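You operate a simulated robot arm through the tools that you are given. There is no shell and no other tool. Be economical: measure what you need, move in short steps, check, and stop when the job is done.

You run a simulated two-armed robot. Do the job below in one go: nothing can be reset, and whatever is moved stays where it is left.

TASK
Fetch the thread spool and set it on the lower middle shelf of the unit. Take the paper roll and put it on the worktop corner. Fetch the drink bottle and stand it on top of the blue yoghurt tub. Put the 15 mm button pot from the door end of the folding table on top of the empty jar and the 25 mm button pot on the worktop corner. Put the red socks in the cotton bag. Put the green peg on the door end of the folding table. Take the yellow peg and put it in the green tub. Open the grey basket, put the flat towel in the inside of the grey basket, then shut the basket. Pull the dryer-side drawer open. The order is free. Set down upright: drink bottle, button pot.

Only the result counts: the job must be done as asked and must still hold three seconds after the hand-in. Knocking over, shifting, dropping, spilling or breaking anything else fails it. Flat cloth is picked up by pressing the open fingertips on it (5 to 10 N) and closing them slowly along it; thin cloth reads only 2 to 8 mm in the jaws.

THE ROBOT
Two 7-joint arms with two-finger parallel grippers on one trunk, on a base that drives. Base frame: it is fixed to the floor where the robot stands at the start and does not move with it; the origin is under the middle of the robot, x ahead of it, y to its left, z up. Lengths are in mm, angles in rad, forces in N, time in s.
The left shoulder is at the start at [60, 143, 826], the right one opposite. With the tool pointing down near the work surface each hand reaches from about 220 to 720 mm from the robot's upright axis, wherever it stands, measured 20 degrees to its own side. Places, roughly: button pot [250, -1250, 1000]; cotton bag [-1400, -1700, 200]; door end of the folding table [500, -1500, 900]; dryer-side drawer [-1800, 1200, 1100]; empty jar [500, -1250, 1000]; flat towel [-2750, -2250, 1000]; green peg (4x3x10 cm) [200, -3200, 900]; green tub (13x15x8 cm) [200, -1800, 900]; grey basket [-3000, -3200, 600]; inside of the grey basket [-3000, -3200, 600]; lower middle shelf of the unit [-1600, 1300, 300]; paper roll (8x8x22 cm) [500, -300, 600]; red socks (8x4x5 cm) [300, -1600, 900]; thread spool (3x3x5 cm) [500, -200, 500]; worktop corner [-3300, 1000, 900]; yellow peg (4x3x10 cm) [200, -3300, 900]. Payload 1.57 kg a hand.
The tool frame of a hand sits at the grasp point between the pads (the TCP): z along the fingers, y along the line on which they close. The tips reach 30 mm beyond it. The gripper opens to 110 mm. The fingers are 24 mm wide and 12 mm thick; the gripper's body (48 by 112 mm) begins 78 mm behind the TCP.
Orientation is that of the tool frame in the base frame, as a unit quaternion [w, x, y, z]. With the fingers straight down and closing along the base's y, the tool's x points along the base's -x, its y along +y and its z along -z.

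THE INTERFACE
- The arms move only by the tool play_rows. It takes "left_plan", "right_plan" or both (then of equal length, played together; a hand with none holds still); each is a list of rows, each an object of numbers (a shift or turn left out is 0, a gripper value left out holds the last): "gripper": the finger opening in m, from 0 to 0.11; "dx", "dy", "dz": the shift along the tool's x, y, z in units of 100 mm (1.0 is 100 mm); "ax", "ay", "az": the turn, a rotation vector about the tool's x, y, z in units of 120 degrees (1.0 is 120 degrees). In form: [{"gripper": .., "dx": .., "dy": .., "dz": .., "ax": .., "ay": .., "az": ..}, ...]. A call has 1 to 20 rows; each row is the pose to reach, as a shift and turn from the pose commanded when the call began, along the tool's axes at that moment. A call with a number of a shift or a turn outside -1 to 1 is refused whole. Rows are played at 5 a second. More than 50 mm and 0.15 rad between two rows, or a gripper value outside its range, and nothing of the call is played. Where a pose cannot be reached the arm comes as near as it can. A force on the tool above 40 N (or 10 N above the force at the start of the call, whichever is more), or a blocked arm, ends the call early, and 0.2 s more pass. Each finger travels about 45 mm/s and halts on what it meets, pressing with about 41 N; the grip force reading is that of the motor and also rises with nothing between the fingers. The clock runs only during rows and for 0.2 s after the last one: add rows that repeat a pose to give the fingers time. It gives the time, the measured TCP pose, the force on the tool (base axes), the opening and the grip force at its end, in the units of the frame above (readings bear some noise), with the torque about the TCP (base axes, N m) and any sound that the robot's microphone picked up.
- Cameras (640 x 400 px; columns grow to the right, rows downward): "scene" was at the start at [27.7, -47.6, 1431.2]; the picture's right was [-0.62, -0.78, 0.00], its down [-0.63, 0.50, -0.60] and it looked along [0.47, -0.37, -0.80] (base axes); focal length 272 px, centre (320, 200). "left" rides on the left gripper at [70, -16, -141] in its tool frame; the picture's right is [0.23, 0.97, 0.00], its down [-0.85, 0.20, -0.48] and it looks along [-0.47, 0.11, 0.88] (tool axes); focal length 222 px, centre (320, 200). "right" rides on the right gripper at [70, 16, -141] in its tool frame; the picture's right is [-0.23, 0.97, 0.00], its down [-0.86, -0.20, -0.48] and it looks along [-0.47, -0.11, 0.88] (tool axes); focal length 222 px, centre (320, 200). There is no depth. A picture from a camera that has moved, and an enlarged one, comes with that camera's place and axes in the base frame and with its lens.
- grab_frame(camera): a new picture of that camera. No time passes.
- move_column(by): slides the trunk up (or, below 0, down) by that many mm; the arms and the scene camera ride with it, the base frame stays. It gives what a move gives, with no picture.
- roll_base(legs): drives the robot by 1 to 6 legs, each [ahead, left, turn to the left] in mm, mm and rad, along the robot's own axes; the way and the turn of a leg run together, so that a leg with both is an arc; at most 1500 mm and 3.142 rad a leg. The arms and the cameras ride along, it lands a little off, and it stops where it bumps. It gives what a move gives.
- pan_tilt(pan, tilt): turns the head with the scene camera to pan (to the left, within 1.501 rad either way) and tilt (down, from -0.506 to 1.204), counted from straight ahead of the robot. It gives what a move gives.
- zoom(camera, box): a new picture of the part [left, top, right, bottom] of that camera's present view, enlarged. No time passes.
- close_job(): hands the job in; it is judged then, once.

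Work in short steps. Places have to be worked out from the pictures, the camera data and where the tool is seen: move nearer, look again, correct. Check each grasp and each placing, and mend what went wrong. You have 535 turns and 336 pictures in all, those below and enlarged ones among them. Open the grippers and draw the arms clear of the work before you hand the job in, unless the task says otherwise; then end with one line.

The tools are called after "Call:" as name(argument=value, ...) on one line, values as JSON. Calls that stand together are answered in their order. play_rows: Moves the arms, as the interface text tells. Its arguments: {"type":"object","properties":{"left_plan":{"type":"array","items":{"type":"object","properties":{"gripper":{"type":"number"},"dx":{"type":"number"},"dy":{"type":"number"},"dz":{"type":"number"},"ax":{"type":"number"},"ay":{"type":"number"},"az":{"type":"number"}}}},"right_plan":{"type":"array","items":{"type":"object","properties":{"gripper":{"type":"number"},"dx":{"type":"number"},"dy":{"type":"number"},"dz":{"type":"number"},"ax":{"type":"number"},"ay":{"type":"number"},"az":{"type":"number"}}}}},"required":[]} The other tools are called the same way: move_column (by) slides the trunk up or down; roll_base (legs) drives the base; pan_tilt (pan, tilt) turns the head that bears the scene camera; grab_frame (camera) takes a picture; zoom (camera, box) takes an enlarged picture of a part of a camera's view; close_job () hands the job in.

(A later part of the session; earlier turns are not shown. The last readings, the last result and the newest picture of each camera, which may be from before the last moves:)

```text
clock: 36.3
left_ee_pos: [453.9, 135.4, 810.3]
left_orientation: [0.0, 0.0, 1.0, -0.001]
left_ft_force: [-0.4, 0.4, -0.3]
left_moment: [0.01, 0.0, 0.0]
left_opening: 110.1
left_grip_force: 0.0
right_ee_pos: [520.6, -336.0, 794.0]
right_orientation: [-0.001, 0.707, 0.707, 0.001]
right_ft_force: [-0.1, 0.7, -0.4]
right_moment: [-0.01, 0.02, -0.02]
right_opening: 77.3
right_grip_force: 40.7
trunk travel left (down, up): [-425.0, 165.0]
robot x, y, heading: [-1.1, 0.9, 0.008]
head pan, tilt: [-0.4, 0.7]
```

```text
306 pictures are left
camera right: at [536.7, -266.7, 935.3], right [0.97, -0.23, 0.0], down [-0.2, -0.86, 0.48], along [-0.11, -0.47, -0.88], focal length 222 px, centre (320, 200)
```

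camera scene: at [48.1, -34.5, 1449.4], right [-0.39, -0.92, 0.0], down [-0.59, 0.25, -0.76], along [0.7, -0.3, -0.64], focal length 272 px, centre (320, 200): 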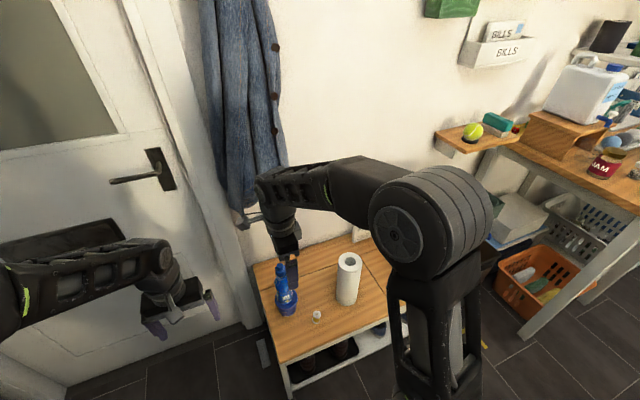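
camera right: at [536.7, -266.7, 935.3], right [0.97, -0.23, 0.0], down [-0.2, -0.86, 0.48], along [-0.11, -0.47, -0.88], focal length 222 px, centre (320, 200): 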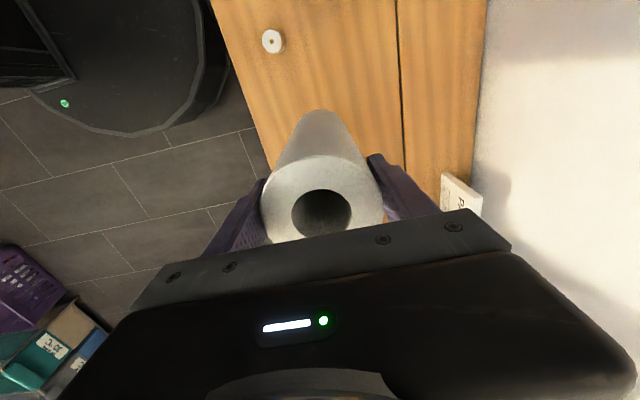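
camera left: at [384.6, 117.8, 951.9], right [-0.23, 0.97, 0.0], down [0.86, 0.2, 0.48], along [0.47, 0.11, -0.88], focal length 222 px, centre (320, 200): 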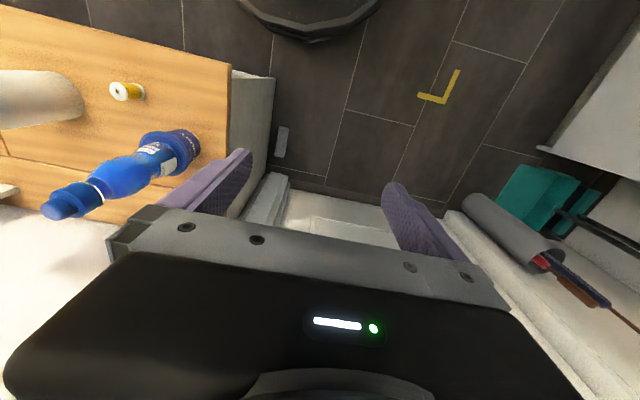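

Roll held. Move the right hand back and aside, and bring the left hand above the spool.

Call:
play_rows(right_plan=[{"dz": -0.2, "dy": -0.3}, {"dz": -0.5, "dy": -0.6, "dx": -0.2}, {"dz": -0.5, "dy": -1.0, "dx": -0.5}, {"dz": -0.5, "dy": -1.0, "dx": -0.8}, {"dz": -0.5, "dy": -1.0, "dx": -0.8}], left_plan=[{"dy": -0.3}, {"dy": -0.6}, {"dy": -0.9}, {"dy": -1.0}, {"dy": -1.0}])

Call:
play_rows(right_plan=[{"dy": -0.3}, {"dy": -0.6}, {"dy": -0.8}, {"dy": -0.8}, {"dy": -0.8}], left_plan=[{"dy": -0.4}, {"dy": -0.8}, {"dy": -1.0}, {"dy": -1.0}, {"dy": -1.0}])

Call:
play_rows(left_plan=[{"dy": -0.4}, {"dy": -0.8, "dx": -0.1}, {"dy": -1.0, "dx": -0.1}, {"dy": -1.0, "dx": -0.1}])

Call:
grab_frame(camera="left")

Call:
grab_frame(camera="scene")

```text
clock: 37.5
left_ee_pos: [454.0, 33.9, 812.0]
left_orientation: [0.0, 0.0, 1.0, 0.0]
left_ft_force: [0.3, 0.0, -0.5]
left_moment: [0.02, -0.01, -0.03]
left_opening: 109.7
left_grip_force: 0.0
right_ee_pos: [419.5, -416.2, 843.2]
right_orientation: [0.001, 0.708, 0.707, 0.0]
right_ft_force: [-0.3, 0.0, -0.9]
right_moment: [0.05, -0.02, 0.01]
right_opening: 77.2
right_grip_force: 41.0
trunk travel left (down, up): [-425.0, 165.0]
robot x, y, heading: [1.7, 3.7, -0.005]
head pan, tilt: [-0.4, 0.7]
```

```text
clock: 38.7
left_ee_pos: [453.5, -65.4, 811.7]
left_orientation: [0.0, 0.001, 1.0, -0.001]
left_ft_force: [0.4, 0.0, -0.4]
left_moment: [0.01, 0.0, 0.04]
left_opening: 110.3
left_grip_force: 0.1
right_ee_pos: [340.4, -417.0, 841.1]
right_orientation: [0.001, 0.707, 0.707, 0.001]
right_ft_force: [-0.2, 0.1, -0.4]
right_moment: [0.05, -0.01, 0.03]
right_opening: 77.0
right_grip_force: 40.7
trunk travel left (down, up): [-425.0, 165.0]
robot x, y, heading: [3.3, -0.2, -0.003]
head pan, tilt: [-0.4, 0.7]
```

```text
clock: 39.7
left_ee_pos: [464.9, -164.5, 811.6]
left_orientation: [0.0, -0.001, 1.0, 0.0]
left_ft_force: [-0.3, 1.2, 1.0]
left_moment: [-0.01, -0.02, 0.05]
left_opening: 110.1
left_grip_force: 0.0
right_ee_pos: [339.2, -415.0, 842.2]
right_orientation: [0.0, 0.707, 0.707, 0.0]
right_ft_force: [0.3, 0.0, -1.1]
right_moment: [0.01, 0.02, 0.02]
right_opening: 76.9
right_grip_force: 41.2
trunk travel left (down, up): [-425.0, 165.0]
robot x, y, heading: [-0.5, 1.5, 0.005]
head pan, tilt: [-0.4, 0.7]
```

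```text
305 pictures are left
camera left: at [395.0, -181.6, 953.1], right [-0.23, 0.97, 0.0], down [0.86, 0.2, 0.48], along [0.47, 0.11, -0.88], focal length 222 px, centre (320, 200)
```

left: 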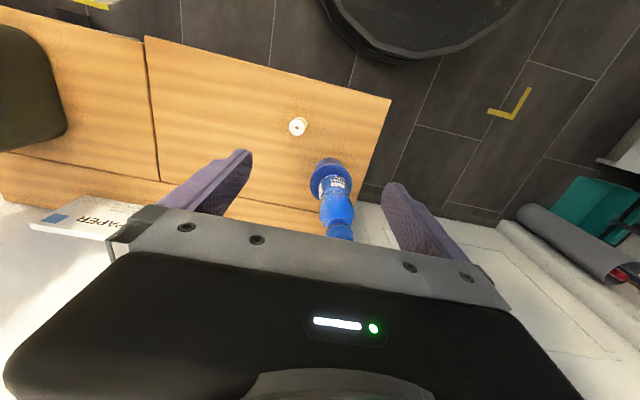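

```text
304 pictures are left
camera scene: at [48.2, -34.7, 1449.4], right [-0.39, -0.92, 0.0], down [-0.59, 0.25, -0.76], along [0.7, -0.3, -0.64], focal length 272 px, centre (320, 200)
```

scene: 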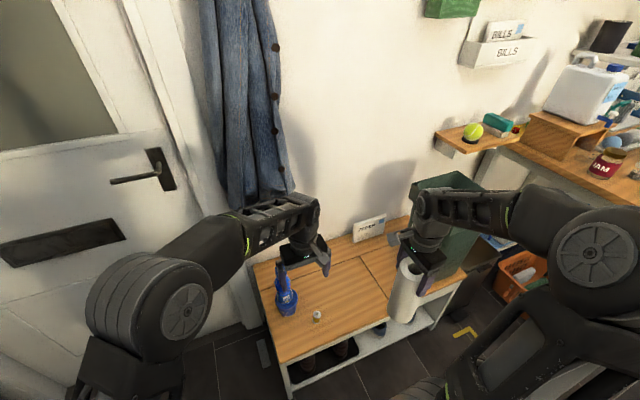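

Spool at about [477,-202]. Narrow the fingers to 70 mm and descend in steps.

Call:
play_rows(left_plan=[{"dy": -0.38, "dx": -0.12, "gripper": 0.07}, {"dy": -0.38, "dx": -0.12, "dz": 0.3, "gripper": 0.07}, {"dy": -0.38, "dx": -0.12, "dz": 0.7}, {"dy": -0.38, "dx": -0.12, "dz": 1.0}, {"dy": -0.38, "dx": -0.12, "dz": 1.0}])

Call:
play_rows(left_plan=[{"dz": 0.3}, {"dz": 0.6}, {"dz": 0.8}, {"dz": 0.8}])

Call:
grab_frame(camera="left")

```text
clock: 40.9
left_ee_pos: [474.5, -202.9, 711.8]
left_orientation: [0.0, 0.0, 1.0, 0.0]
left_ft_force: [0.5, 0.3, 0.4]
left_moment: [0.0, 0.0, -0.02]
left_opening: 70.1
left_grip_force: 0.0
right_ee_pos: [338.1, -415.7, 843.0]
right_orientation: [0.0, 0.707, 0.707, -0.001]
right_ft_force: [-0.1, -0.6, -0.8]
right_moment: [0.0, 0.01, -0.02]
right_opening: 77.0
right_grip_force: 41.2
trunk travel left (down, up): [-425.0, 165.0]
robot x, y, heading: [-2.3, 3.8, 0.002]
head pan, tilt: [-0.4, 0.7]
```

```text
clock: 41.9
left_ee_pos: [475.9, -203.8, 629.9]
left_orientation: [0.0, 0.0, 1.0, 0.0]
left_ft_force: [-0.3, -0.7, 0.7]
left_moment: [0.01, 0.02, 0.02]
left_opening: 69.9
left_grip_force: 0.0
right_ee_pos: [340.7, -415.9, 841.6]
right_orientation: [0.0, 0.707, 0.707, 0.0]
right_ft_force: [0.2, 0.0, -1.0]
right_moment: [0.01, 0.0, 0.0]
right_opening: 76.9
right_grip_force: 41.3
trunk travel left (down, up): [-425.0, 165.0]
robot x, y, heading: [2.0, -0.7, -0.003]
head pan, tilt: [-0.4, 0.7]
```

```text
303 pictures are left
camera left: at [407.0, -220.2, 771.8], right [-0.23, 0.97, 0.0], down [0.85, 0.2, 0.48], along [0.47, 0.11, -0.88], focal length 222 px, centre (320, 200)
```

left: 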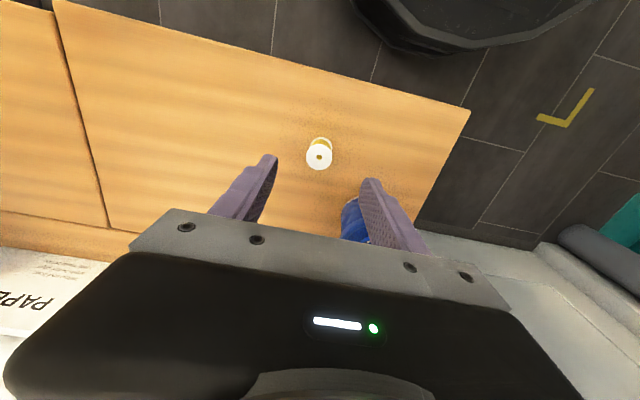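

Centred. Descend to z≈538 and close.

Call:
play_rows(left_plan=[{"dx": -0.02, "dz": 0.3}, {"dx": -0.02, "dz": 0.6}, {"dx": -0.02, "dz": 0.8}, {"dx": -0.02, "dz": 0.9}, {"dx": -0.02, "dz": 0.92}])

Call:
play_rows(left_plan=[{"gripper": 0.05}, {"gripper": 0.035}, {"gripper": 0.02}, {"gripper": 0.015}, {"gripper": 0.015}, {"gripper": 0.015}])

Call:
play_rows(left_plan=[{"dz": -0.1}, {"dz": -0.4}, {"dz": -0.8}, {"dz": -1.0}, {"dz": -1.0}])

Call:
grab_frame(camera="left")

```text
clock: 43.1
left_ee_pos: [479.8, -203.9, 538.2]
left_orientation: [0.0, 0.0, 1.0, 0.0]
left_ft_force: [-0.6, 0.3, 0.0]
left_moment: [0.0, 0.0, -0.04]
left_opening: 70.0
left_grip_force: 0.0
right_ee_pos: [339.7, -415.4, 841.8]
right_orientation: [0.0, 0.707, 0.707, -0.001]
right_ft_force: [-0.2, -0.3, -0.8]
right_moment: [0.02, 0.01, -0.01]
right_opening: 77.1
right_grip_force: 40.7
trunk travel left (down, up): [-425.0, 165.0]
robot x, y, heading: [2.5, -1.3, 0.005]
head pan, tilt: [-0.4, 0.7]
```

```text
clock: 44.5
left_ee_pos: [478.0, -203.7, 538.2]
left_orientation: [0.0, 0.001, 1.0, 0.0]
left_ft_force: [0.1, 0.1, -0.5]
left_moment: [0.02, 0.01, 0.02]
left_opening: 26.0
left_grip_force: 36.5
right_ee_pos: [339.9, -416.2, 841.5]
right_orientation: [0.0, 0.707, 0.707, -0.001]
right_ft_force: [0.9, -0.3, -1.4]
right_moment: [0.01, 0.01, -0.03]
right_opening: 76.9
right_grip_force: 41.2
trunk travel left (down, up): [-425.0, 165.0]
robot x, y, heading: [1.6, 3.8, -0.003]
head pan, tilt: [-0.4, 0.7]
```

```text
clock: 45.7
left_ee_pos: [478.9, -202.5, 638.7]
left_orientation: [-0.001, 0.0, 1.0, 0.0]
left_ft_force: [0.2, -1.0, -0.1]
left_moment: [-0.02, -0.02, -0.02]
left_opening: 25.9
left_grip_force: 37.0
right_ee_pos: [340.7, -416.2, 841.4]
right_orientation: [0.0, 0.707, 0.707, 0.001]
right_ft_force: [-0.4, 0.2, -1.2]
right_moment: [0.02, -0.02, 0.03]
right_opening: 76.5
right_grip_force: 41.2
trunk travel left (down, up): [-425.0, 165.0]
robot x, y, heading: [-0.5, 0.6, 0.003]
head pan, tilt: [-0.4, 0.7]
```

```text
302 pictures are left
camera left: at [408.5, -219.9, 781.3], right [-0.23, 0.97, 0.0], down [0.86, 0.2, 0.48], along [0.47, 0.11, -0.88], focal length 222 px, centre (320, 200)
```

left: 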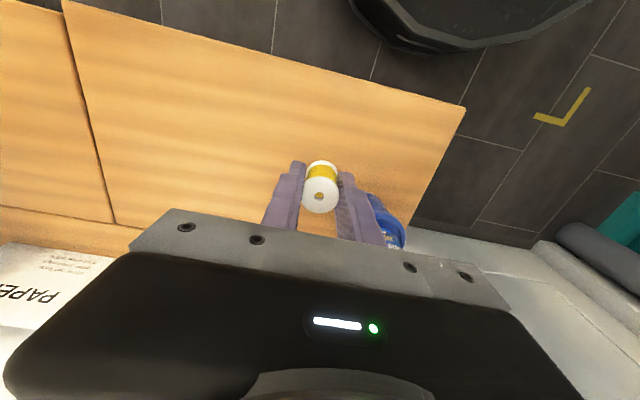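

Spool held. Lift and retract the left arm for travel.

Call:
play_rows(left_plan=[{"dz": -0.4}, {"dz": -0.8}, {"dz": -1.0}, {"dz": -1.0}])

Call:
play_rows(left_plan=[{"dz": -0.4, "dx": 0.3}, {"dz": -0.8, "dx": 0.6}, {"dz": -1.0, "dx": 0.9, "dy": 0.3}, {"dz": -1.0, "dx": 1.0, "dy": 0.7}, {"dz": -1.0, "dx": 1.0, "dy": 1.0}, {"dz": -1.0, "dx": 1.0, "dy": 1.0}])

Call:
play_rows(left_plan=[{"dy": 0.4, "dx": 0.1}, {"dy": 0.8, "dx": 0.2}, {"dy": 1.0, "dx": 0.4}, {"dy": 1.0, "dx": 0.4}])

Call:
pan_tilt(pan=1.5, tilt=0.2)

Call:
grab_frame(camera="scene")

```text
clock: 46.7
left_ee_pos: [477.6, -202.8, 739.3]
left_orientation: [0.0, 0.0, 1.0, 0.0]
left_ft_force: [-0.3, -0.5, -0.5]
left_moment: [0.0, -0.01, 0.04]
left_opening: 25.8
left_grip_force: 37.2
right_ee_pos: [339.8, -415.7, 841.6]
right_orientation: [-0.001, 0.707, 0.707, 0.0]
right_ft_force: [0.1, -0.2, -1.3]
right_moment: [-0.01, -0.01, 0.03]
right_opening: 76.8
right_grip_force: 41.2
trunk travel left (down, up): [-425.0, 165.0]
robot x, y, heading: [-1.6, -0.3, -0.002]
head pan, tilt: [-0.4, 0.7]
```

```text
clock: 48.1
left_ee_pos: [378.1, -104.9, 838.3]
left_orientation: [-0.001, 0.0, 1.0, -0.001]
left_ft_force: [0.6, 0.2, 0.8]
left_moment: [0.02, 0.03, 0.02]
left_opening: 25.8
left_grip_force: 37.3
right_ee_pos: [339.0, -416.8, 842.4]
right_orientation: [0.0, 0.707, 0.708, 0.0]
right_ft_force: [0.7, 0.0, -1.7]
right_moment: [0.01, 0.01, 0.03]
right_opening: 76.6
right_grip_force: 40.9
trunk travel left (down, up): [-425.0, 165.0]
robot x, y, heading: [0.1, -0.9, -0.002]
head pan, tilt: [-0.4, 0.7]
```

```text
clock: 49.1
left_ee_pos: [339.0, -2.4, 838.0]
left_orientation: [0.0, 0.001, 1.0, 0.0]
left_ft_force: [-0.4, -0.1, -0.6]
left_moment: [0.02, 0.0, -0.03]
left_opening: 26.0
left_grip_force: 36.9
right_ee_pos: [340.2, -415.5, 841.2]
right_orientation: [0.001, 0.707, 0.707, 0.001]
right_ft_force: [-1.2, 0.8, -1.1]
right_moment: [0.02, -0.02, -0.02]
right_opening: 76.6
right_grip_force: 40.9
trunk travel left (down, up): [-425.0, 165.0]
robot x, y, heading: [-1.4, -0.2, 0.004]
head pan, tilt: [-0.4, 0.7]
```

```text
clock: 51.0
left_ee_pos: [338.1, -2.4, 839.3]
left_orientation: [0.0, 0.0, 1.0, 0.0]
left_ft_force: [-0.2, -0.2, -0.2]
left_moment: [0.01, -0.01, 0.03]
left_opening: 25.7
left_grip_force: 36.7
right_ee_pos: [339.2, -415.6, 841.9]
right_orientation: [-0.001, 0.707, 0.707, 0.0]
right_ft_force: [0.1, 0.7, -2.0]
right_moment: [0.01, -0.04, -0.01]
right_opening: 76.6
right_grip_force: 40.6
trunk travel left (down, up): [-425.0, 165.0]
robot x, y, heading: [2.6, 0.8, 0.001]
head pan, tilt: [1.499, 0.201]
```

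```text
301 pictures are left
camera scene: at [-23.3, 91.4, 1494.9], right [1.0, -0.07, 0.0], down [-0.01, -0.2, -0.98], along [0.07, 0.98, -0.2], focal length 272 px, centre (320, 200)
```

scene: 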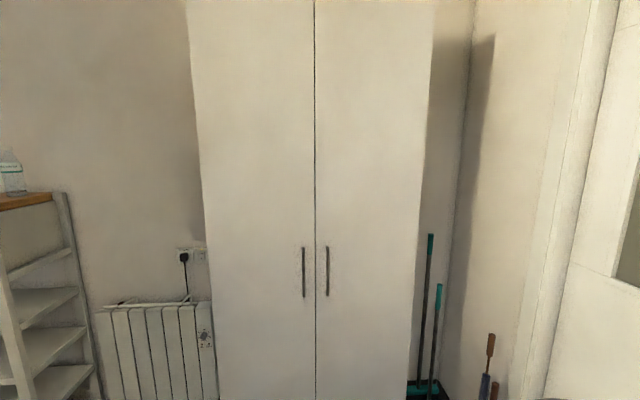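

Back the robot away from the bench, then look around.

Call:
roll_base(legs=[[-600, 0, 0], [0, 0, 1.571]])

Call:
pan_tilt(pan=0.9, tilt=0.4)

Call:
grab_frame(camera="scene")

Call:
pan_tilt(pan=1.5, tilt=0.4)

Call:
grab_frame(camera="scene")

```text
clock: 58.2
left_ee_pos: [-595.4, 339.4, 838.2]
left_orientation: [0.0, -0.706, 0.708, 0.0]
left_ft_force: [-0.1, 0.2, 0.0]
left_moment: [-0.04, -0.02, -0.01]
left_opening: 25.5
left_grip_force: 36.8
right_ee_pos: [-183.8, 340.7, 841.2]
right_orientation: [0.0, 0.001, 1.0, 0.0]
right_ft_force: [0.0, 0.1, 0.2]
right_moment: [-0.02, 0.0, -0.02]
right_opening: 76.5
right_grip_force: 41.1
trunk travel left (down, up): [-425.0, 165.0]
robot x, y, heading: [-598.7, 1.7, 1.566]
head pan, tilt: [1.499, 0.201]
```

```text
clock: 59.2
left_ee_pos: [-596.2, 339.8, 838.5]
left_orientation: [0.0, -0.706, 0.708, 0.0]
left_ft_force: [-0.1, 0.0, -0.7]
left_moment: [0.05, -0.01, 0.03]
left_opening: 24.8
left_grip_force: 36.8
right_ee_pos: [-183.5, 340.6, 842.3]
right_orientation: [0.0, 0.002, 1.0, 0.0]
right_ft_force: [-0.1, -1.0, -0.7]
right_moment: [-0.01, 0.01, -0.01]
right_opening: 76.2
right_grip_force: 41.4
trunk travel left (down, up): [-425.0, 165.0]
robot x, y, heading: [-600.7, 2.6, 1.57]
head pan, tilt: [0.901, 0.4]
```

```text
300 pictures are left
camera scene: at [-673.1, 27.7, 1476.3], right [0.62, 0.78, 0.0], down [0.3, -0.24, -0.92], along [-0.72, 0.57, -0.39], focal length 272 px, centre (320, 200)
```

scene: 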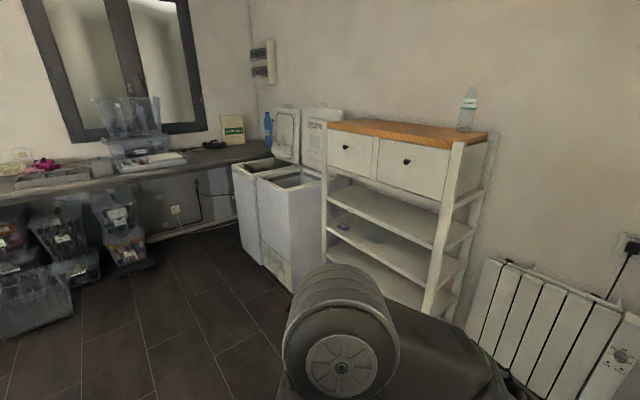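

```text
clock: 60.2
left_ee_pos: [-597.0, 338.8, 837.6]
left_orientation: [0.0, -0.706, 0.708, 0.001]
left_ft_force: [-0.6, -0.7, 0.1]
left_moment: [0.02, -0.01, -0.03]
left_opening: 24.8
left_grip_force: 36.6
right_ee_pos: [-184.4, 340.2, 842.1]
right_orientation: [0.0, 0.001, 1.0, 0.001]
right_ft_force: [0.0, 0.7, -1.4]
right_moment: [0.03, 0.02, -0.01]
right_opening: 76.1
right_grip_force: 40.5
trunk travel left (down, up): [-425.0, 165.0]
robot x, y, heading: [-602.4, 0.2, 1.571]
head pan, tilt: [1.499, 0.4]
```

```text
299 pictures are left
camera scene: at [-692.9, -23.0, 1476.3], right [0.07, 1.0, 0.0], down [0.39, -0.03, -0.92], along [-0.92, 0.07, -0.39], focal length 272 px, centre (320, 200)
```

scene: 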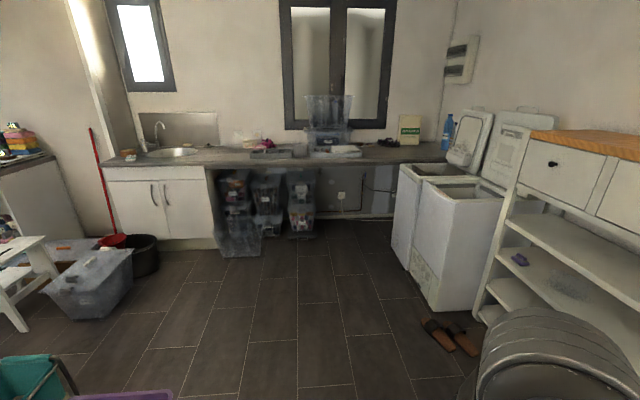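

I see the unit clearly: left post x≈-2110, right x≈-1200, front at y≈1215, sandals on the floor near [-1880,930]. Drive to about [-1450, 350] facing it.

Call:
roll_base(legs=[[0, 850, 0], [350, 0, 0]])

Call:
pan_tilt(pan=0.15, tilt=0.6)

Call:
grab_frame(camera="scene")

Call:
pan_tilt(pan=0.9, tilt=0.8)

Call:
grab_frame(camera="scene")

```text
clock: 66.6
left_ee_pos: [-1452.4, 688.8, 837.6]
left_orientation: [0.0, 0.708, -0.706, 0.0]
left_ft_force: [-1.1, 1.1, 0.4]
left_moment: [-0.03, 0.01, 0.03]
left_opening: 24.4
left_grip_force: 36.3
right_ee_pos: [-1037.7, 692.1, 842.3]
right_orientation: [0.0, -0.002, 1.0, 0.0]
right_ft_force: [0.7, 0.5, -1.1]
right_moment: [0.02, -0.01, 0.03]
right_opening: 75.8
right_grip_force: 41.1
trunk travel left (down, up): [-425.0, 165.0]
robot x, y, heading: [-1458.6, 349.2, 1.575]
head pan, tilt: [1.499, 0.4]
```

```text
clock: 68.1
left_ee_pos: [-1453.2, 689.0, 837.6]
left_orientation: [0.0, 0.708, -0.706, -0.001]
left_ft_force: [0.0, 0.0, 0.0]
left_moment: [-0.01, 0.01, -0.02]
left_opening: 24.7
left_grip_force: 36.0
right_ee_pos: [-1039.7, 691.8, 842.1]
right_orientation: [0.0, -0.001, 1.0, -0.001]
right_ft_force: [-0.7, -0.9, -1.4]
right_moment: [-0.01, -0.02, 0.01]
right_opening: 76.0
right_grip_force: 40.9
trunk travel left (down, up): [-425.0, 165.0]
robot x, y, heading: [-1454.4, 349.9, 1.571]
head pan, tilt: [0.15, 0.6]
```

```text
298 pictures are left
camera scene: at [-1468.1, 406.7, 1458.1], right [0.99, 0.15, 0.0], down [0.09, -0.56, -0.83], along [-0.13, 0.82, -0.56], focal length 272 px, centre (320, 200)
```

scene: 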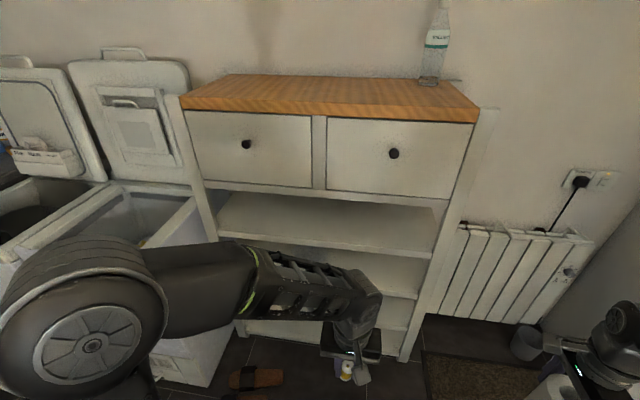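

```text
clock: 69.2
left_ee_pos: [-1452.1, 688.2, 837.7]
left_orientation: [0.0, 0.708, -0.706, 0.0]
left_ft_force: [-0.7, -0.4, -1.4]
left_moment: [0.01, -0.01, 0.06]
left_opening: 26.0
left_grip_force: 36.8
right_ee_pos: [-1040.2, 692.4, 841.9]
right_orientation: [0.0, -0.002, 1.0, -0.001]
right_ft_force: [0.0, -0.4, -1.6]
right_moment: [0.0, 0.0, -0.05]
right_opening: 75.9
right_grip_force: 40.9
trunk travel left (down, up): [-425.0, 165.0]
robot x, y, heading: [-1454.1, 349.3, 1.573]
head pan, tilt: [0.901, 0.799]
```

```text
297 pictures are left
camera scene: at [-1517.9, 369.3, 1441.2], right [0.62, 0.79, 0.0], down [0.56, -0.44, -0.7], along [-0.55, 0.43, -0.72], focal length 272 px, centre (320, 200)
```

scene: 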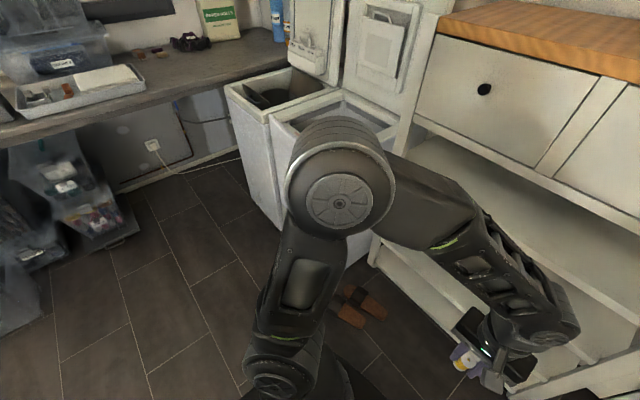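

Lower the column to view the shelves and prepare for the low shelf.

Call:
move_column(by=-300)

Call:
pan_tilt(pan=-0.1, tilt=0.6)

Call:
grab_frame(camera="scene")

Call:
grab_frame(camera="left")

```text
clock: 72.2
left_ee_pos: [-1452.8, 689.2, 537.6]
left_orientation: [0.0, 0.709, -0.706, 0.0]
left_ft_force: [0.0, -0.1, -0.4]
left_moment: [-0.04, 0.01, 0.01]
left_opening: 25.8
left_grip_force: 36.5
right_ee_pos: [-1038.6, 692.9, 541.8]
right_orientation: [0.0, -0.002, 1.0, 0.0]
right_ft_force: [0.0, 0.1, -1.3]
right_moment: [-0.02, -0.01, -0.01]
right_opening: 75.8
right_grip_force: 41.4
trunk travel left (down, up): [-125.0, 465.0]
robot x, y, heading: [-1455.9, 348.2, 1.579]
head pan, tilt: [0.901, 0.799]
```

```text
clock: 73.4
left_ee_pos: [-1453.5, 688.8, 537.8]
left_orientation: [0.0, 0.708, -0.706, -0.001]
left_ft_force: [0.1, 0.0, -0.7]
left_moment: [0.0, -0.01, 0.01]
left_opening: 25.6
left_grip_force: 37.5
right_ee_pos: [-1041.1, 692.8, 541.8]
right_orientation: [0.0, -0.002, 1.0, 0.0]
right_ft_force: [-0.5, -0.2, -0.7]
right_moment: [-0.02, 0.03, -0.01]
right_opening: 75.6
right_grip_force: 41.4
trunk travel left (down, up): [-125.0, 465.0]
robot x, y, heading: [-1452.5, 349.3, 1.573]
head pan, tilt: [-0.099, 0.6]
```

```text
296 pictures are left
camera scene: at [-1446.1, 407.3, 1158.1], right [1.0, -0.09, 0.0], down [-0.05, -0.56, -0.82], along [0.08, 0.82, -0.57], focal length 272 px, centre (320, 200)
```

scene: 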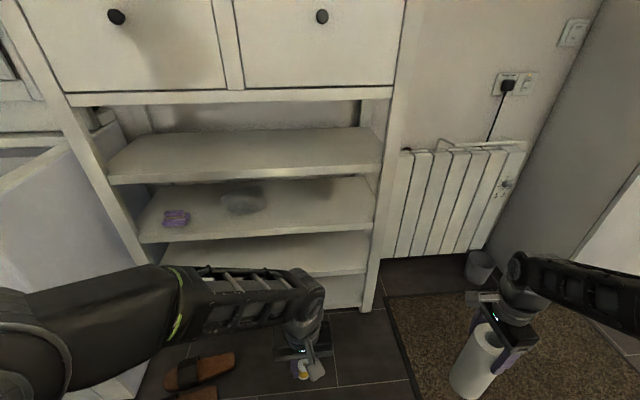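

```text
295 pictures are left
camera left: at [-1436.1, 618.3, 679.5], right [-0.97, -0.23, 0.0], down [-0.2, 0.85, 0.48], along [-0.11, 0.47, -0.88], focal length 222 px, centre (320, 200)
```

left: 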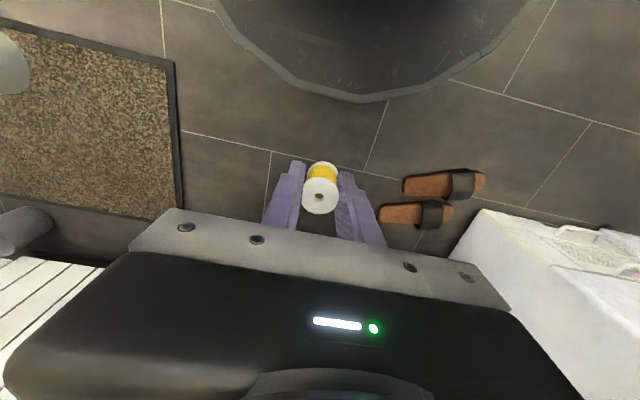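

Shelf levels seem to be ≈755, 480, 250 and a bottom one; the lower middle is ≈250. I'll turn the left tool forward while moving it left and ahead.

Call:
play_rows(left_plan=[{"ay": -0.068, "dx": -0.09, "dy": 0.09}, {"ay": -0.136, "dx": -0.18, "dy": 0.18}, {"ay": -0.205, "dx": -0.27, "dy": 0.27}, {"ay": -0.273, "dx": -0.36, "dy": 0.36}, {"ay": -0.341, "dx": -0.45, "dy": 0.45}, {"ay": -0.409, "dx": -0.54, "dy": 0.54}, {"ay": -0.477, "dx": -0.63, "dy": 0.63}, {"ay": -0.545, "dx": -0.72, "dy": 0.72}, {"ay": -0.614, "dx": -0.81, "dy": 0.81}, {"ay": -0.682, "dx": -0.9, "dy": 0.9}, {"ay": -0.75, "dx": -1.0, "dy": 1.0}, {"ay": -0.75, "dx": -1.0, "dy": 1.0}])

Call:
grab_frame(camera="scene")

Call:
grab_frame(camera="left")

```text
clock: 76.0
left_ee_pos: [-1500.3, 855.9, 619.5]
left_orientation: [-0.493, 0.504, -0.503, -0.5]
left_ft_force: [0.3, 0.3, 0.3]
left_moment: [-0.01, -0.01, -0.02]
left_opening: 25.2
left_grip_force: 37.2
left hand out of reach, approached as far as the arm can: row 5, 6, 7, 8, 9, 10, 11, 12
right_ee_pos: [-1039.3, 693.0, 542.7]
right_orientation: [0.0, -0.002, 1.0, 0.0]
right_ft_force: [-0.1, -0.3, -1.4]
right_moment: [0.0, 0.0, -0.02]
right_opening: 75.9
right_grip_force: 41.3
trunk travel left (down, up): [-125.0, 465.0]
robot x, y, heading: [-1457.2, 349.8, 1.576]
head pan, tilt: [-0.099, 0.6]
```

```text
294 pictures are left
camera scene: at [-1446.0, 407.2, 1158.1], right [1.0, -0.1, 0.0], down [-0.05, -0.56, -0.83], along [0.08, 0.82, -0.56], focal length 272 px, centre (320, 200)
```

scene: 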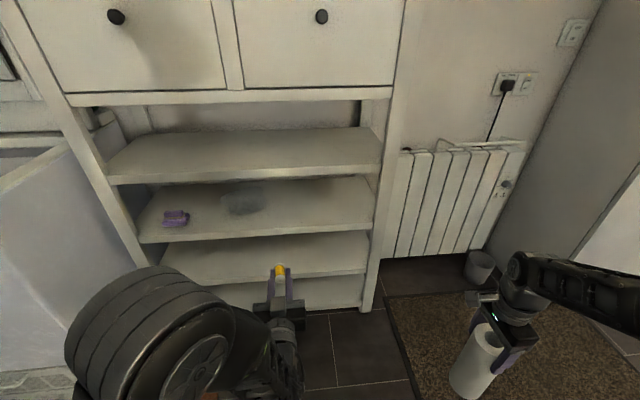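

```text
293 pictures are left
camera left: at [-1483.3, 713.1, 552.0], right [-0.98, -0.01, -0.22], down [-0.19, -0.47, 0.86], along [-0.11, 0.88, 0.45], focal length 222 px, centre (320, 200)
```

left: 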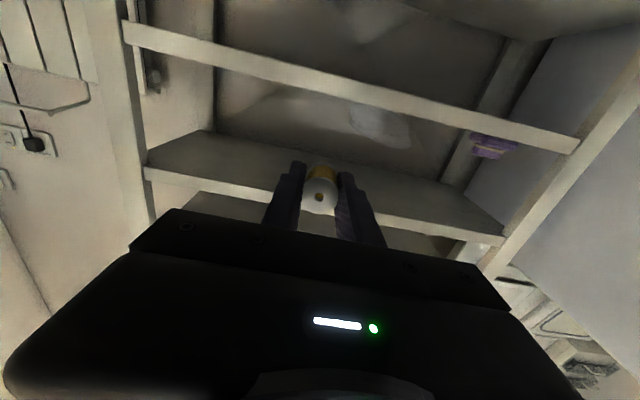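

Try extending further ahead so that the lower pose gets reachable.

Call:
play_rows(left_plan=[{"dz": 0.3}, {"dz": 0.6}, {"dz": 1.0}, {"dz": 1.0}, {"dz": 1.0}])

Call:
move_column(by=-125)

Call:
play_rows(left_plan=[{"dz": 0.4}, {"dz": 0.8}, {"dz": 0.8}])

```text
clock: 77.2
left_ee_pos: [-1499.5, 956.1, 619.8]
left_orientation: [-0.499, 0.501, -0.5, -0.5]
left_ft_force: [-0.7, 0.2, 0.3]
left_moment: [0.01, -0.01, 0.02]
left_opening: 25.3
left_grip_force: 36.9
right_ee_pos: [-1040.2, 691.5, 541.3]
right_orientation: [0.0, -0.002, 1.0, 0.0]
right_ft_force: [0.2, 0.1, -2.1]
right_moment: [-0.01, 0.02, -0.03]
right_opening: 75.7
right_grip_force: 40.9
trunk travel left (down, up): [-125.0, 465.0]
robot x, y, heading: [-1453.5, 349.9, 1.573]
head pan, tilt: [-0.099, 0.6]
```

```text
clock: 78.8
left_ee_pos: [-1499.0, 956.9, 493.4]
left_orientation: [0.499, -0.501, 0.499, 0.501]
left_ft_force: [-0.3, -0.2, -0.9]
left_moment: [0.01, -0.04, -0.03]
left_opening: 25.3
left_grip_force: 36.6
right_ee_pos: [-1039.2, 691.9, 417.7]
right_orientation: [-0.001, -0.003, 1.0, 0.0]
right_ft_force: [0.1, 0.0, -1.0]
right_moment: [0.04, 0.01, -0.01]
right_opening: 75.5
right_grip_force: 41.1
trunk travel left (down, up): [0.0, 590.0]
robot x, y, heading: [-1450.5, 350.8, 1.574]
head pan, tilt: [-0.099, 0.6]
```

```text
clock: 79.6
left_ee_pos: [-1500.7, 1037.9, 492.8]
left_orientation: [-0.499, 0.501, -0.499, -0.5]
left_ft_force: [0.3, 0.0, 0.2]
left_moment: [0.01, 0.01, 0.02]
left_opening: 25.2
left_grip_force: 36.7
right_ee_pos: [-1039.3, 692.2, 416.1]
right_orientation: [0.0, -0.001, 1.0, 0.0]
right_ft_force: [0.5, -0.5, -1.7]
right_moment: [-0.03, -0.01, 0.02]
right_opening: 75.6
right_grip_force: 40.9
trunk travel left (down, up): [0.0, 590.0]
robot x, y, heading: [-1453.7, 355.1, 1.571]
head pan, tilt: [-0.099, 0.6]
```

Now lower the hand along its x (down).

Call:
play_rows(left_plan=[{"dx": 0.3}, {"dx": 0.6}, {"dx": 0.9}, {"dx": 1.0}, {"dx": 1.0}])

Call:
play_rows(left_plan=[{"dx": 0.3}, {"dx": 0.6}, {"dx": 0.9}, {"dx": 1.0}, {"dx": 1.0}])

Call:
pan_tilt(pan=0.05, tilt=0.7)

Call:
grab_frame(camera="scene")

Call:
grab_frame(camera="left")

```text
clock: 80.8
left_ee_pos: [-1498.7, 1037.1, 392.6]
left_orientation: [0.5, -0.501, 0.499, 0.501]
left_ft_force: [0.5, 0.0, -0.3]
left_moment: [-0.01, -0.02, -0.02]
left_opening: 25.3
left_grip_force: 36.2
right_ee_pos: [-1040.2, 692.7, 416.4]
right_orientation: [0.001, -0.002, 1.0, 0.001]
right_ft_force: [0.5, 0.3, -0.3]
right_moment: [-0.01, -0.04, -0.02]
right_opening: 75.7
right_grip_force: 40.7
trunk travel left (down, up): [0.0, 590.0]
robot x, y, heading: [-1453.3, 352.4, 1.571]
head pan, tilt: [-0.099, 0.6]
```

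```text
clock: 82.0
left_ee_pos: [-1500.3, 1037.4, 292.6]
left_orientation: [0.5, -0.5, 0.499, 0.501]
left_ft_force: [-0.8, -0.9, -0.4]
left_moment: [-0.01, 0.0, -0.03]
left_opening: 25.1
left_grip_force: 36.5
right_ee_pos: [-1039.8, 692.7, 416.0]
right_orientation: [0.0, -0.002, 1.0, 0.0]
right_ft_force: [-1.2, -0.8, -1.8]
right_moment: [0.0, 0.01, 0.02]
right_opening: 75.3
right_grip_force: 41.5
trunk travel left (down, up): [0.0, 590.0]
robot x, y, heading: [-1450.0, 353.6, 1.577]
head pan, tilt: [-0.099, 0.6]
```

```text
clock: 82.7
left_ee_pos: [-1499.9, 1036.1, 294.4]
left_orientation: [0.499, -0.501, 0.498, 0.502]
left_ft_force: [-0.2, 0.9, -0.7]
left_moment: [0.03, -0.04, 0.01]
left_opening: 25.3
left_grip_force: 36.5
right_ee_pos: [-1039.3, 691.8, 416.0]
right_orientation: [0.0, -0.002, 1.0, 0.0]
right_ft_force: [0.3, -1.5, -0.7]
right_moment: [-0.03, 0.04, 0.02]
right_opening: 75.3
right_grip_force: 40.5
trunk travel left (down, up): [0.0, 590.0]
robot x, y, heading: [-1454.3, 348.0, 1.571]
head pan, tilt: [0.051, 0.7]
```

```text
292 pictures are left
camera scene: at [-1459.1, 404.2, 1024.5], right [1.0, 0.05, 0.0], down [0.03, -0.64, -0.77], along [-0.04, 0.76, -0.64], focal length 272 px, centre (320, 200)
```

scene: 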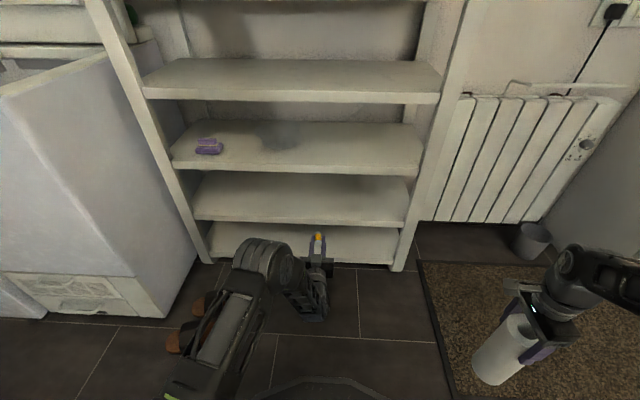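

```text
291 pictures are left
camera left: at [-1482.8, 894.7, 223.6], right [-0.97, 0.0, -0.23], down [-0.2, -0.48, 0.86], along [-0.11, 0.88, 0.47], focal length 222 px, centre (320, 200)
```

left: 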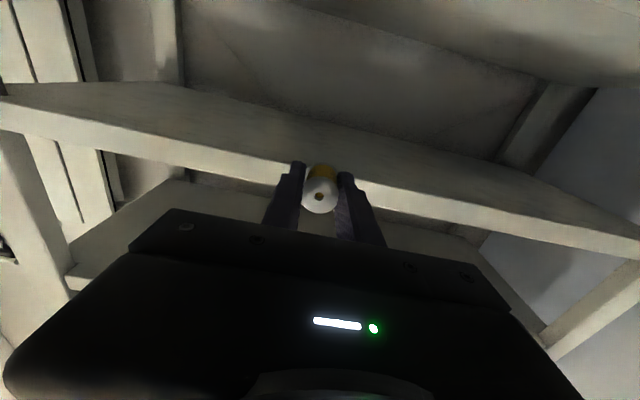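

The pose works. Zoom in to measure the lower middle shelf's edge against the spool.

Call:
zoom(camera="scene", box=[180, 150, 420, 300])

Call:
zoom(camera="left", box=[160, 60, 480, 260])

```text
2.67 times, centred on (300, 225) of scene
camera zoom: at [-1459.1, 404.2, 1024.5], right [1.0, 0.05, 0.0], down [0.03, -0.64, -0.77], along [-0.04, 0.76, -0.64], focal length 725 px, centre (373, 133)
```

zoom: 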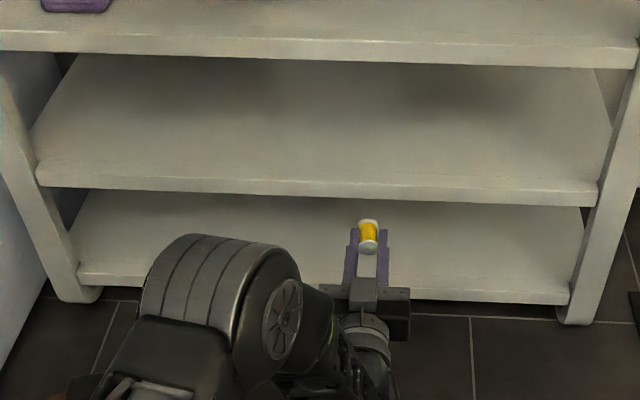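

```text
2.00 times, centred on (320, 160) of left
camera zoom: at [-1482.8, 894.7, 223.6], right [-0.97, 0.0, -0.23], down [-0.2, -0.48, 0.86], along [-0.11, 0.88, 0.47], focal length 444 px, centre (320, 280)
```

zoom: 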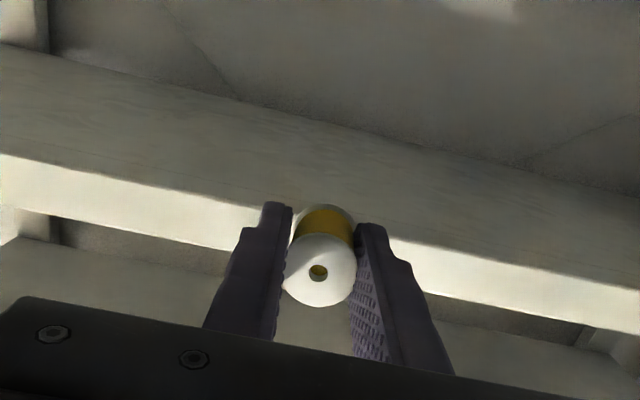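

Triangulation gives shelf top ≈ 336 and front ≈ y 1117. Raise to z≈400, extend a bit, roll forward 60 and look.

Call:
play_rows(left_plan=[{"dx": -0.3}, {"dx": -0.6}, {"dx": -0.9}, {"dx": -1.0}, {"dx": -1.0}])

Call:
roll_base(legs=[[60, 0, 0]])

Call:
zoom(camera="scene", box=[160, 120, 480, 320])

Call:
grab_frame(camera="left")

```text
clock: 83.9
left_ee_pos: [-1498.2, 1036.8, 393.8]
left_orientation: [-0.499, 0.501, -0.499, -0.501]
left_ft_force: [-0.6, -0.2, -0.5]
left_moment: [-0.02, 0.03, 0.01]
left_opening: 25.2
left_grip_force: 37.2
right_ee_pos: [-1039.9, 692.1, 416.5]
right_orientation: [0.0, -0.002, 1.0, -0.001]
right_ft_force: [0.3, -0.4, -1.6]
right_moment: [0.01, 0.04, 0.02]
right_opening: 75.2
right_grip_force: 40.5
trunk travel left (down, up): [0.0, 590.0]
robot x, y, heading: [-1451.6, 349.1, 1.57]
head pan, tilt: [0.051, 0.7]
```

```text
clock: 84.8
left_ee_pos: [-1500.4, 1095.2, 393.4]
left_orientation: [-0.499, 0.501, -0.499, -0.501]
left_ft_force: [-1.5, -0.1, -1.0]
left_moment: [0.02, 0.01, 0.01]
left_opening: 25.7
left_grip_force: 36.3
right_ee_pos: [-1039.2, 751.1, 417.4]
right_orientation: [-0.001, -0.002, 1.0, 0.0]
right_ft_force: [-0.7, -0.7, -1.7]
right_moment: [0.02, -0.03, -0.02]
right_opening: 75.2
right_grip_force: 41.2
trunk travel left (down, up): [0.0, 590.0]
robot x, y, heading: [-1453.4, 409.3, 1.572]
head pan, tilt: [0.051, 0.7]
```

```text
2.00 times, centred on (320, 220) of scene
camera zoom: at [-1459.4, 464.1, 1024.5], right [1.0, 0.05, 0.0], down [0.03, -0.64, -0.76], along [-0.04, 0.76, -0.64], focal length 544 px, centre (320, 160)
```

zoom: 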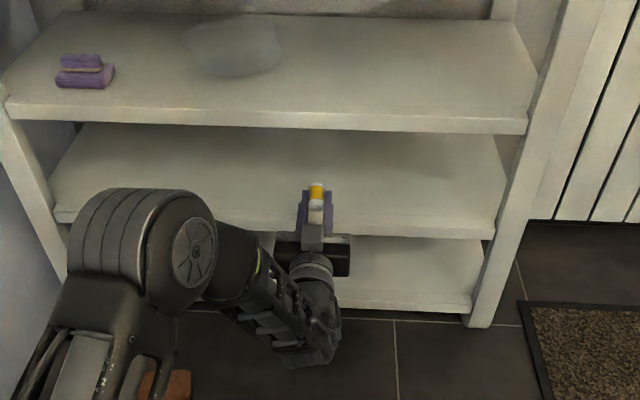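

```text
287 pictures are left
camera left: at [-1482.6, 954.5, 323.5], right [-0.97, 0.0, -0.23], down [-0.2, -0.48, 0.86], along [-0.11, 0.88, 0.47], focal length 222 px, centre (320, 200)
```

left: 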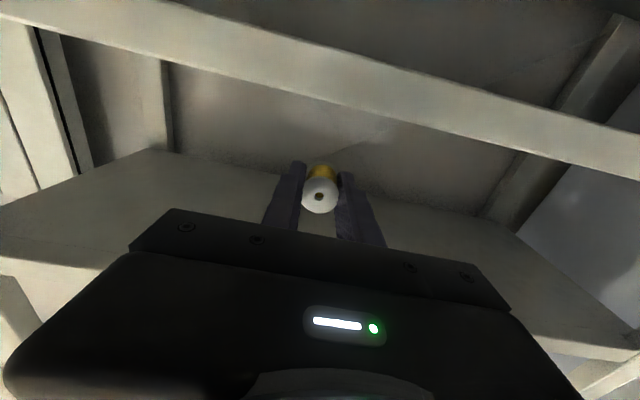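

C's top is at ≈327 (robust). Roll 50 more and extend the arm 40 into the shelf.

Call:
roll_base(legs=[[50, 0, 0]])

Call:
play_rows(left_plan=[{"dz": 0.15}, {"dz": 0.3}, {"dz": 0.45}, {"dz": 0.45}])

Call:
zoom(camera="scene", box=[160, 120, 480, 320])

Call:
grab_frame(camera="left")

```text
clock: 85.8
left_ee_pos: [-1500.0, 1145.8, 393.8]
left_orientation: [0.499, -0.501, 0.499, 0.501]
left_ft_force: [0.1, -0.1, -0.2]
left_moment: [-0.01, -0.06, 0.03]
left_opening: 25.3
left_grip_force: 36.7
right_ee_pos: [-1041.1, 802.0, 417.6]
right_orientation: [0.0, -0.002, 1.0, 0.0]
right_ft_force: [-0.8, -0.1, -1.4]
right_moment: [-0.01, 0.0, 0.01]
right_opening: 75.1
right_grip_force: 41.2
trunk travel left (down, up): [0.0, 590.0]
robot x, y, heading: [-1455.1, 462.3, 1.572]
head pan, tilt: [0.051, 0.7]
```

```text
clock: 86.8
left_ee_pos: [-1500.2, 1191.2, 392.5]
left_orientation: [0.5, -0.501, 0.499, 0.501]
left_ft_force: [-0.2, 0.3, -0.9]
left_moment: [-0.01, 0.0, -0.01]
left_opening: 25.1
left_grip_force: 36.5
right_ee_pos: [-1040.2, 802.7, 416.9]
right_orientation: [0.0, -0.001, 1.0, 0.0]
right_ft_force: [0.5, 0.6, -1.2]
right_moment: [0.01, 0.02, 0.02]
right_opening: 75.0
right_grip_force: 41.1
trunk travel left (down, up): [0.0, 590.0]
robot x, y, heading: [-1457.8, 459.8, 1.573]
head pan, tilt: [0.051, 0.7]
```

```text
2.00 times, centred on (320, 220) of scene
camera zoom: at [-1459.5, 514.4, 1024.5], right [1.0, 0.05, 0.0], down [0.03, -0.64, -0.76], along [-0.04, 0.76, -0.64], focal length 544 px, centre (320, 160)
```

zoom: 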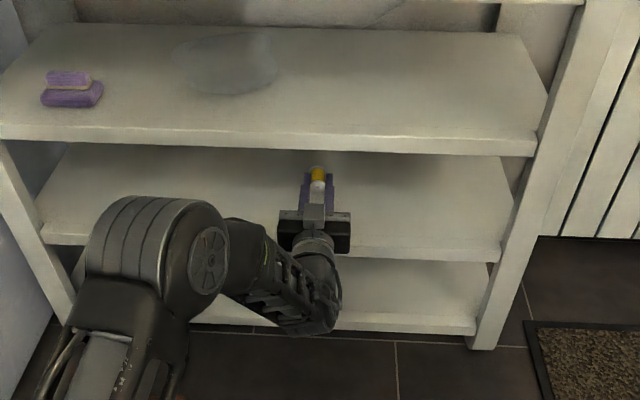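

```text
285 pictures are left
camera left: at [-1482.7, 1049.9, 322.4], right [-0.97, 0.0, -0.23], down [-0.2, -0.48, 0.86], along [-0.11, 0.88, 0.47], focal length 222 px, centre (320, 200)
```

left: 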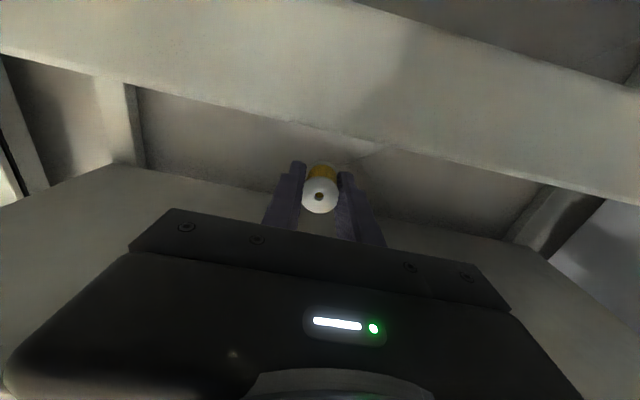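

Back off 15 mm so the gripper body stays in front of the shelf edge, then lower slowly.

Call:
play_rows(left_plan=[{"dz": -0.15}, {"dz": -0.15, "dx": 0.15}, {"dz": -0.15, "dx": 0.3}, {"dz": -0.15, "dx": 0.3}])

Call:
play_rows(left_plan=[{"dx": 0.03}, {"dx": 0.06}, {"dx": 0.09}, {"dx": 0.11}, {"dx": 0.11}])

Call:
grab_frame(camera="left")

Call:
zoom(camera="scene", box=[240, 160, 400, 260])

```text
clock: 87.8
left_ee_pos: [-1498.0, 1177.0, 361.9]
left_orientation: [-0.499, 0.501, -0.499, -0.501]
left_ft_force: [0.1, 0.0, 1.1]
left_moment: [0.01, -0.01, 0.0]
left_opening: 25.5
left_grip_force: 35.8
right_ee_pos: [-1040.2, 801.2, 416.4]
right_orientation: [-0.001, -0.002, 1.0, 0.0]
right_ft_force: [0.8, 0.3, -1.0]
right_moment: [-0.01, 0.05, 0.02]
right_opening: 75.4
right_grip_force: 41.3
trunk travel left (down, up): [0.0, 590.0]
robot x, y, heading: [-1458.8, 460.3, 1.578]
head pan, tilt: [0.051, 0.7]
```

```text
clock: 89.0
left_ee_pos: [-1499.7, 1176.6, 351.4]
left_orientation: [0.499, -0.501, 0.499, 0.501]
left_ft_force: [-0.7, 0.8, -1.2]
left_moment: [0.01, 0.03, -0.01]
left_opening: 25.5
left_grip_force: 36.9
right_ee_pos: [-1039.6, 802.8, 416.8]
right_orientation: [0.0, -0.001, 1.0, 0.0]
right_ft_force: [0.0, 0.0, -1.6]
right_moment: [0.02, 0.02, 0.0]
right_opening: 75.2
right_grip_force: 41.2
trunk travel left (down, up): [0.0, 590.0]
robot x, y, heading: [-1455.9, 459.2, 1.573]
head pan, tilt: [0.051, 0.7]
```

```text
284 pictures are left
camera left: at [-1482.8, 1034.9, 282.3], right [-0.97, 0.0, -0.23], down [-0.2, -0.48, 0.86], along [-0.11, 0.88, 0.47], focal length 222 px, centre (320, 200)
```

left: 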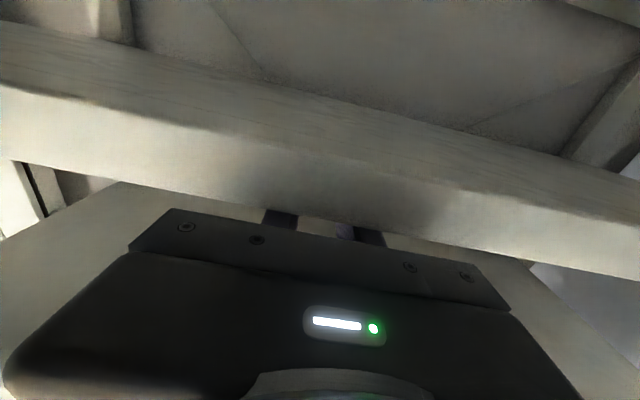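

```text
4.00 times, centred on (320, 210) of scene
camera zoom: at [-1459.5, 514.5, 1024.4], right [1.0, 0.05, 0.0], down [0.03, -0.64, -0.76], along [-0.04, 0.76, -0.64], focal length 1087 px, centre (320, 160)
```

zoom: 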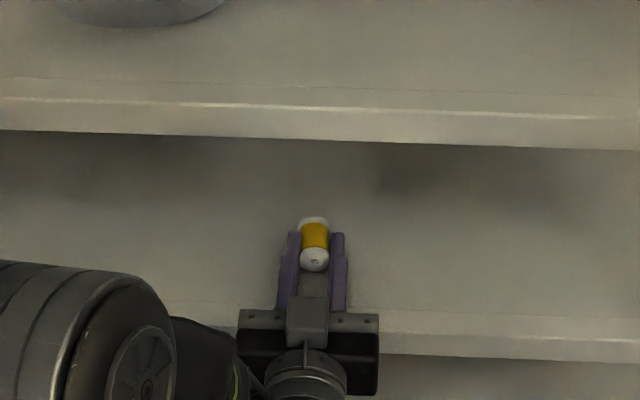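

Continue lowering in small steps until contact.

Call:
play_rows(left_plan=[{"dx": 0.02}, {"dx": 0.04}, {"dx": 0.06}, {"dx": 0.06}])

Call:
play_rows(left_plan=[{"dx": 0.02}, {"dx": 0.04}, {"dx": 0.04}])

```text
clock: 90.0
left_ee_pos: [-1498.9, 1177.2, 348.7]
left_orientation: [0.5, -0.5, 0.498, 0.502]
left_ft_force: [-0.1, -2.7, 11.4]
left_moment: [-0.71, 0.11, -0.05]
left_opening: 25.4
left_grip_force: 36.6
right_ee_pos: [-1040.9, 801.4, 416.5]
right_orientation: [0.001, -0.002, 1.0, 0.0]
right_ft_force: [-0.1, 0.6, -0.8]
right_moment: [-0.01, -0.02, -0.01]
right_opening: 75.0
right_grip_force: 40.8
trunk travel left (down, up): [0.0, 590.0]
robot x, y, heading: [-1457.1, 459.6, 1.568]
head pan, tilt: [0.051, 0.7]
```

```text
clock: 90.8
left_ee_pos: [-1499.0, 1176.9, 349.9]
left_orientation: [0.501, -0.499, 0.494, 0.505]
left_ft_force: [-2.9, -10.2, 38.5]
left_moment: [-2.55, 0.33, -0.13]
left_opening: 25.3
left_grip_force: 37.1
right_ee_pos: [-1040.1, 801.9, 417.8]
right_orientation: [0.0, -0.002, 1.0, 0.002]
right_ft_force: [-0.5, 0.3, -1.6]
right_moment: [-0.03, 0.04, -0.01]
right_opening: 75.0
right_grip_force: 40.9
trunk travel left (down, up): [0.0, 590.0]
robot x, y, heading: [-1457.5, 459.7, 1.58]
head pan, tilt: [0.051, 0.7]
```

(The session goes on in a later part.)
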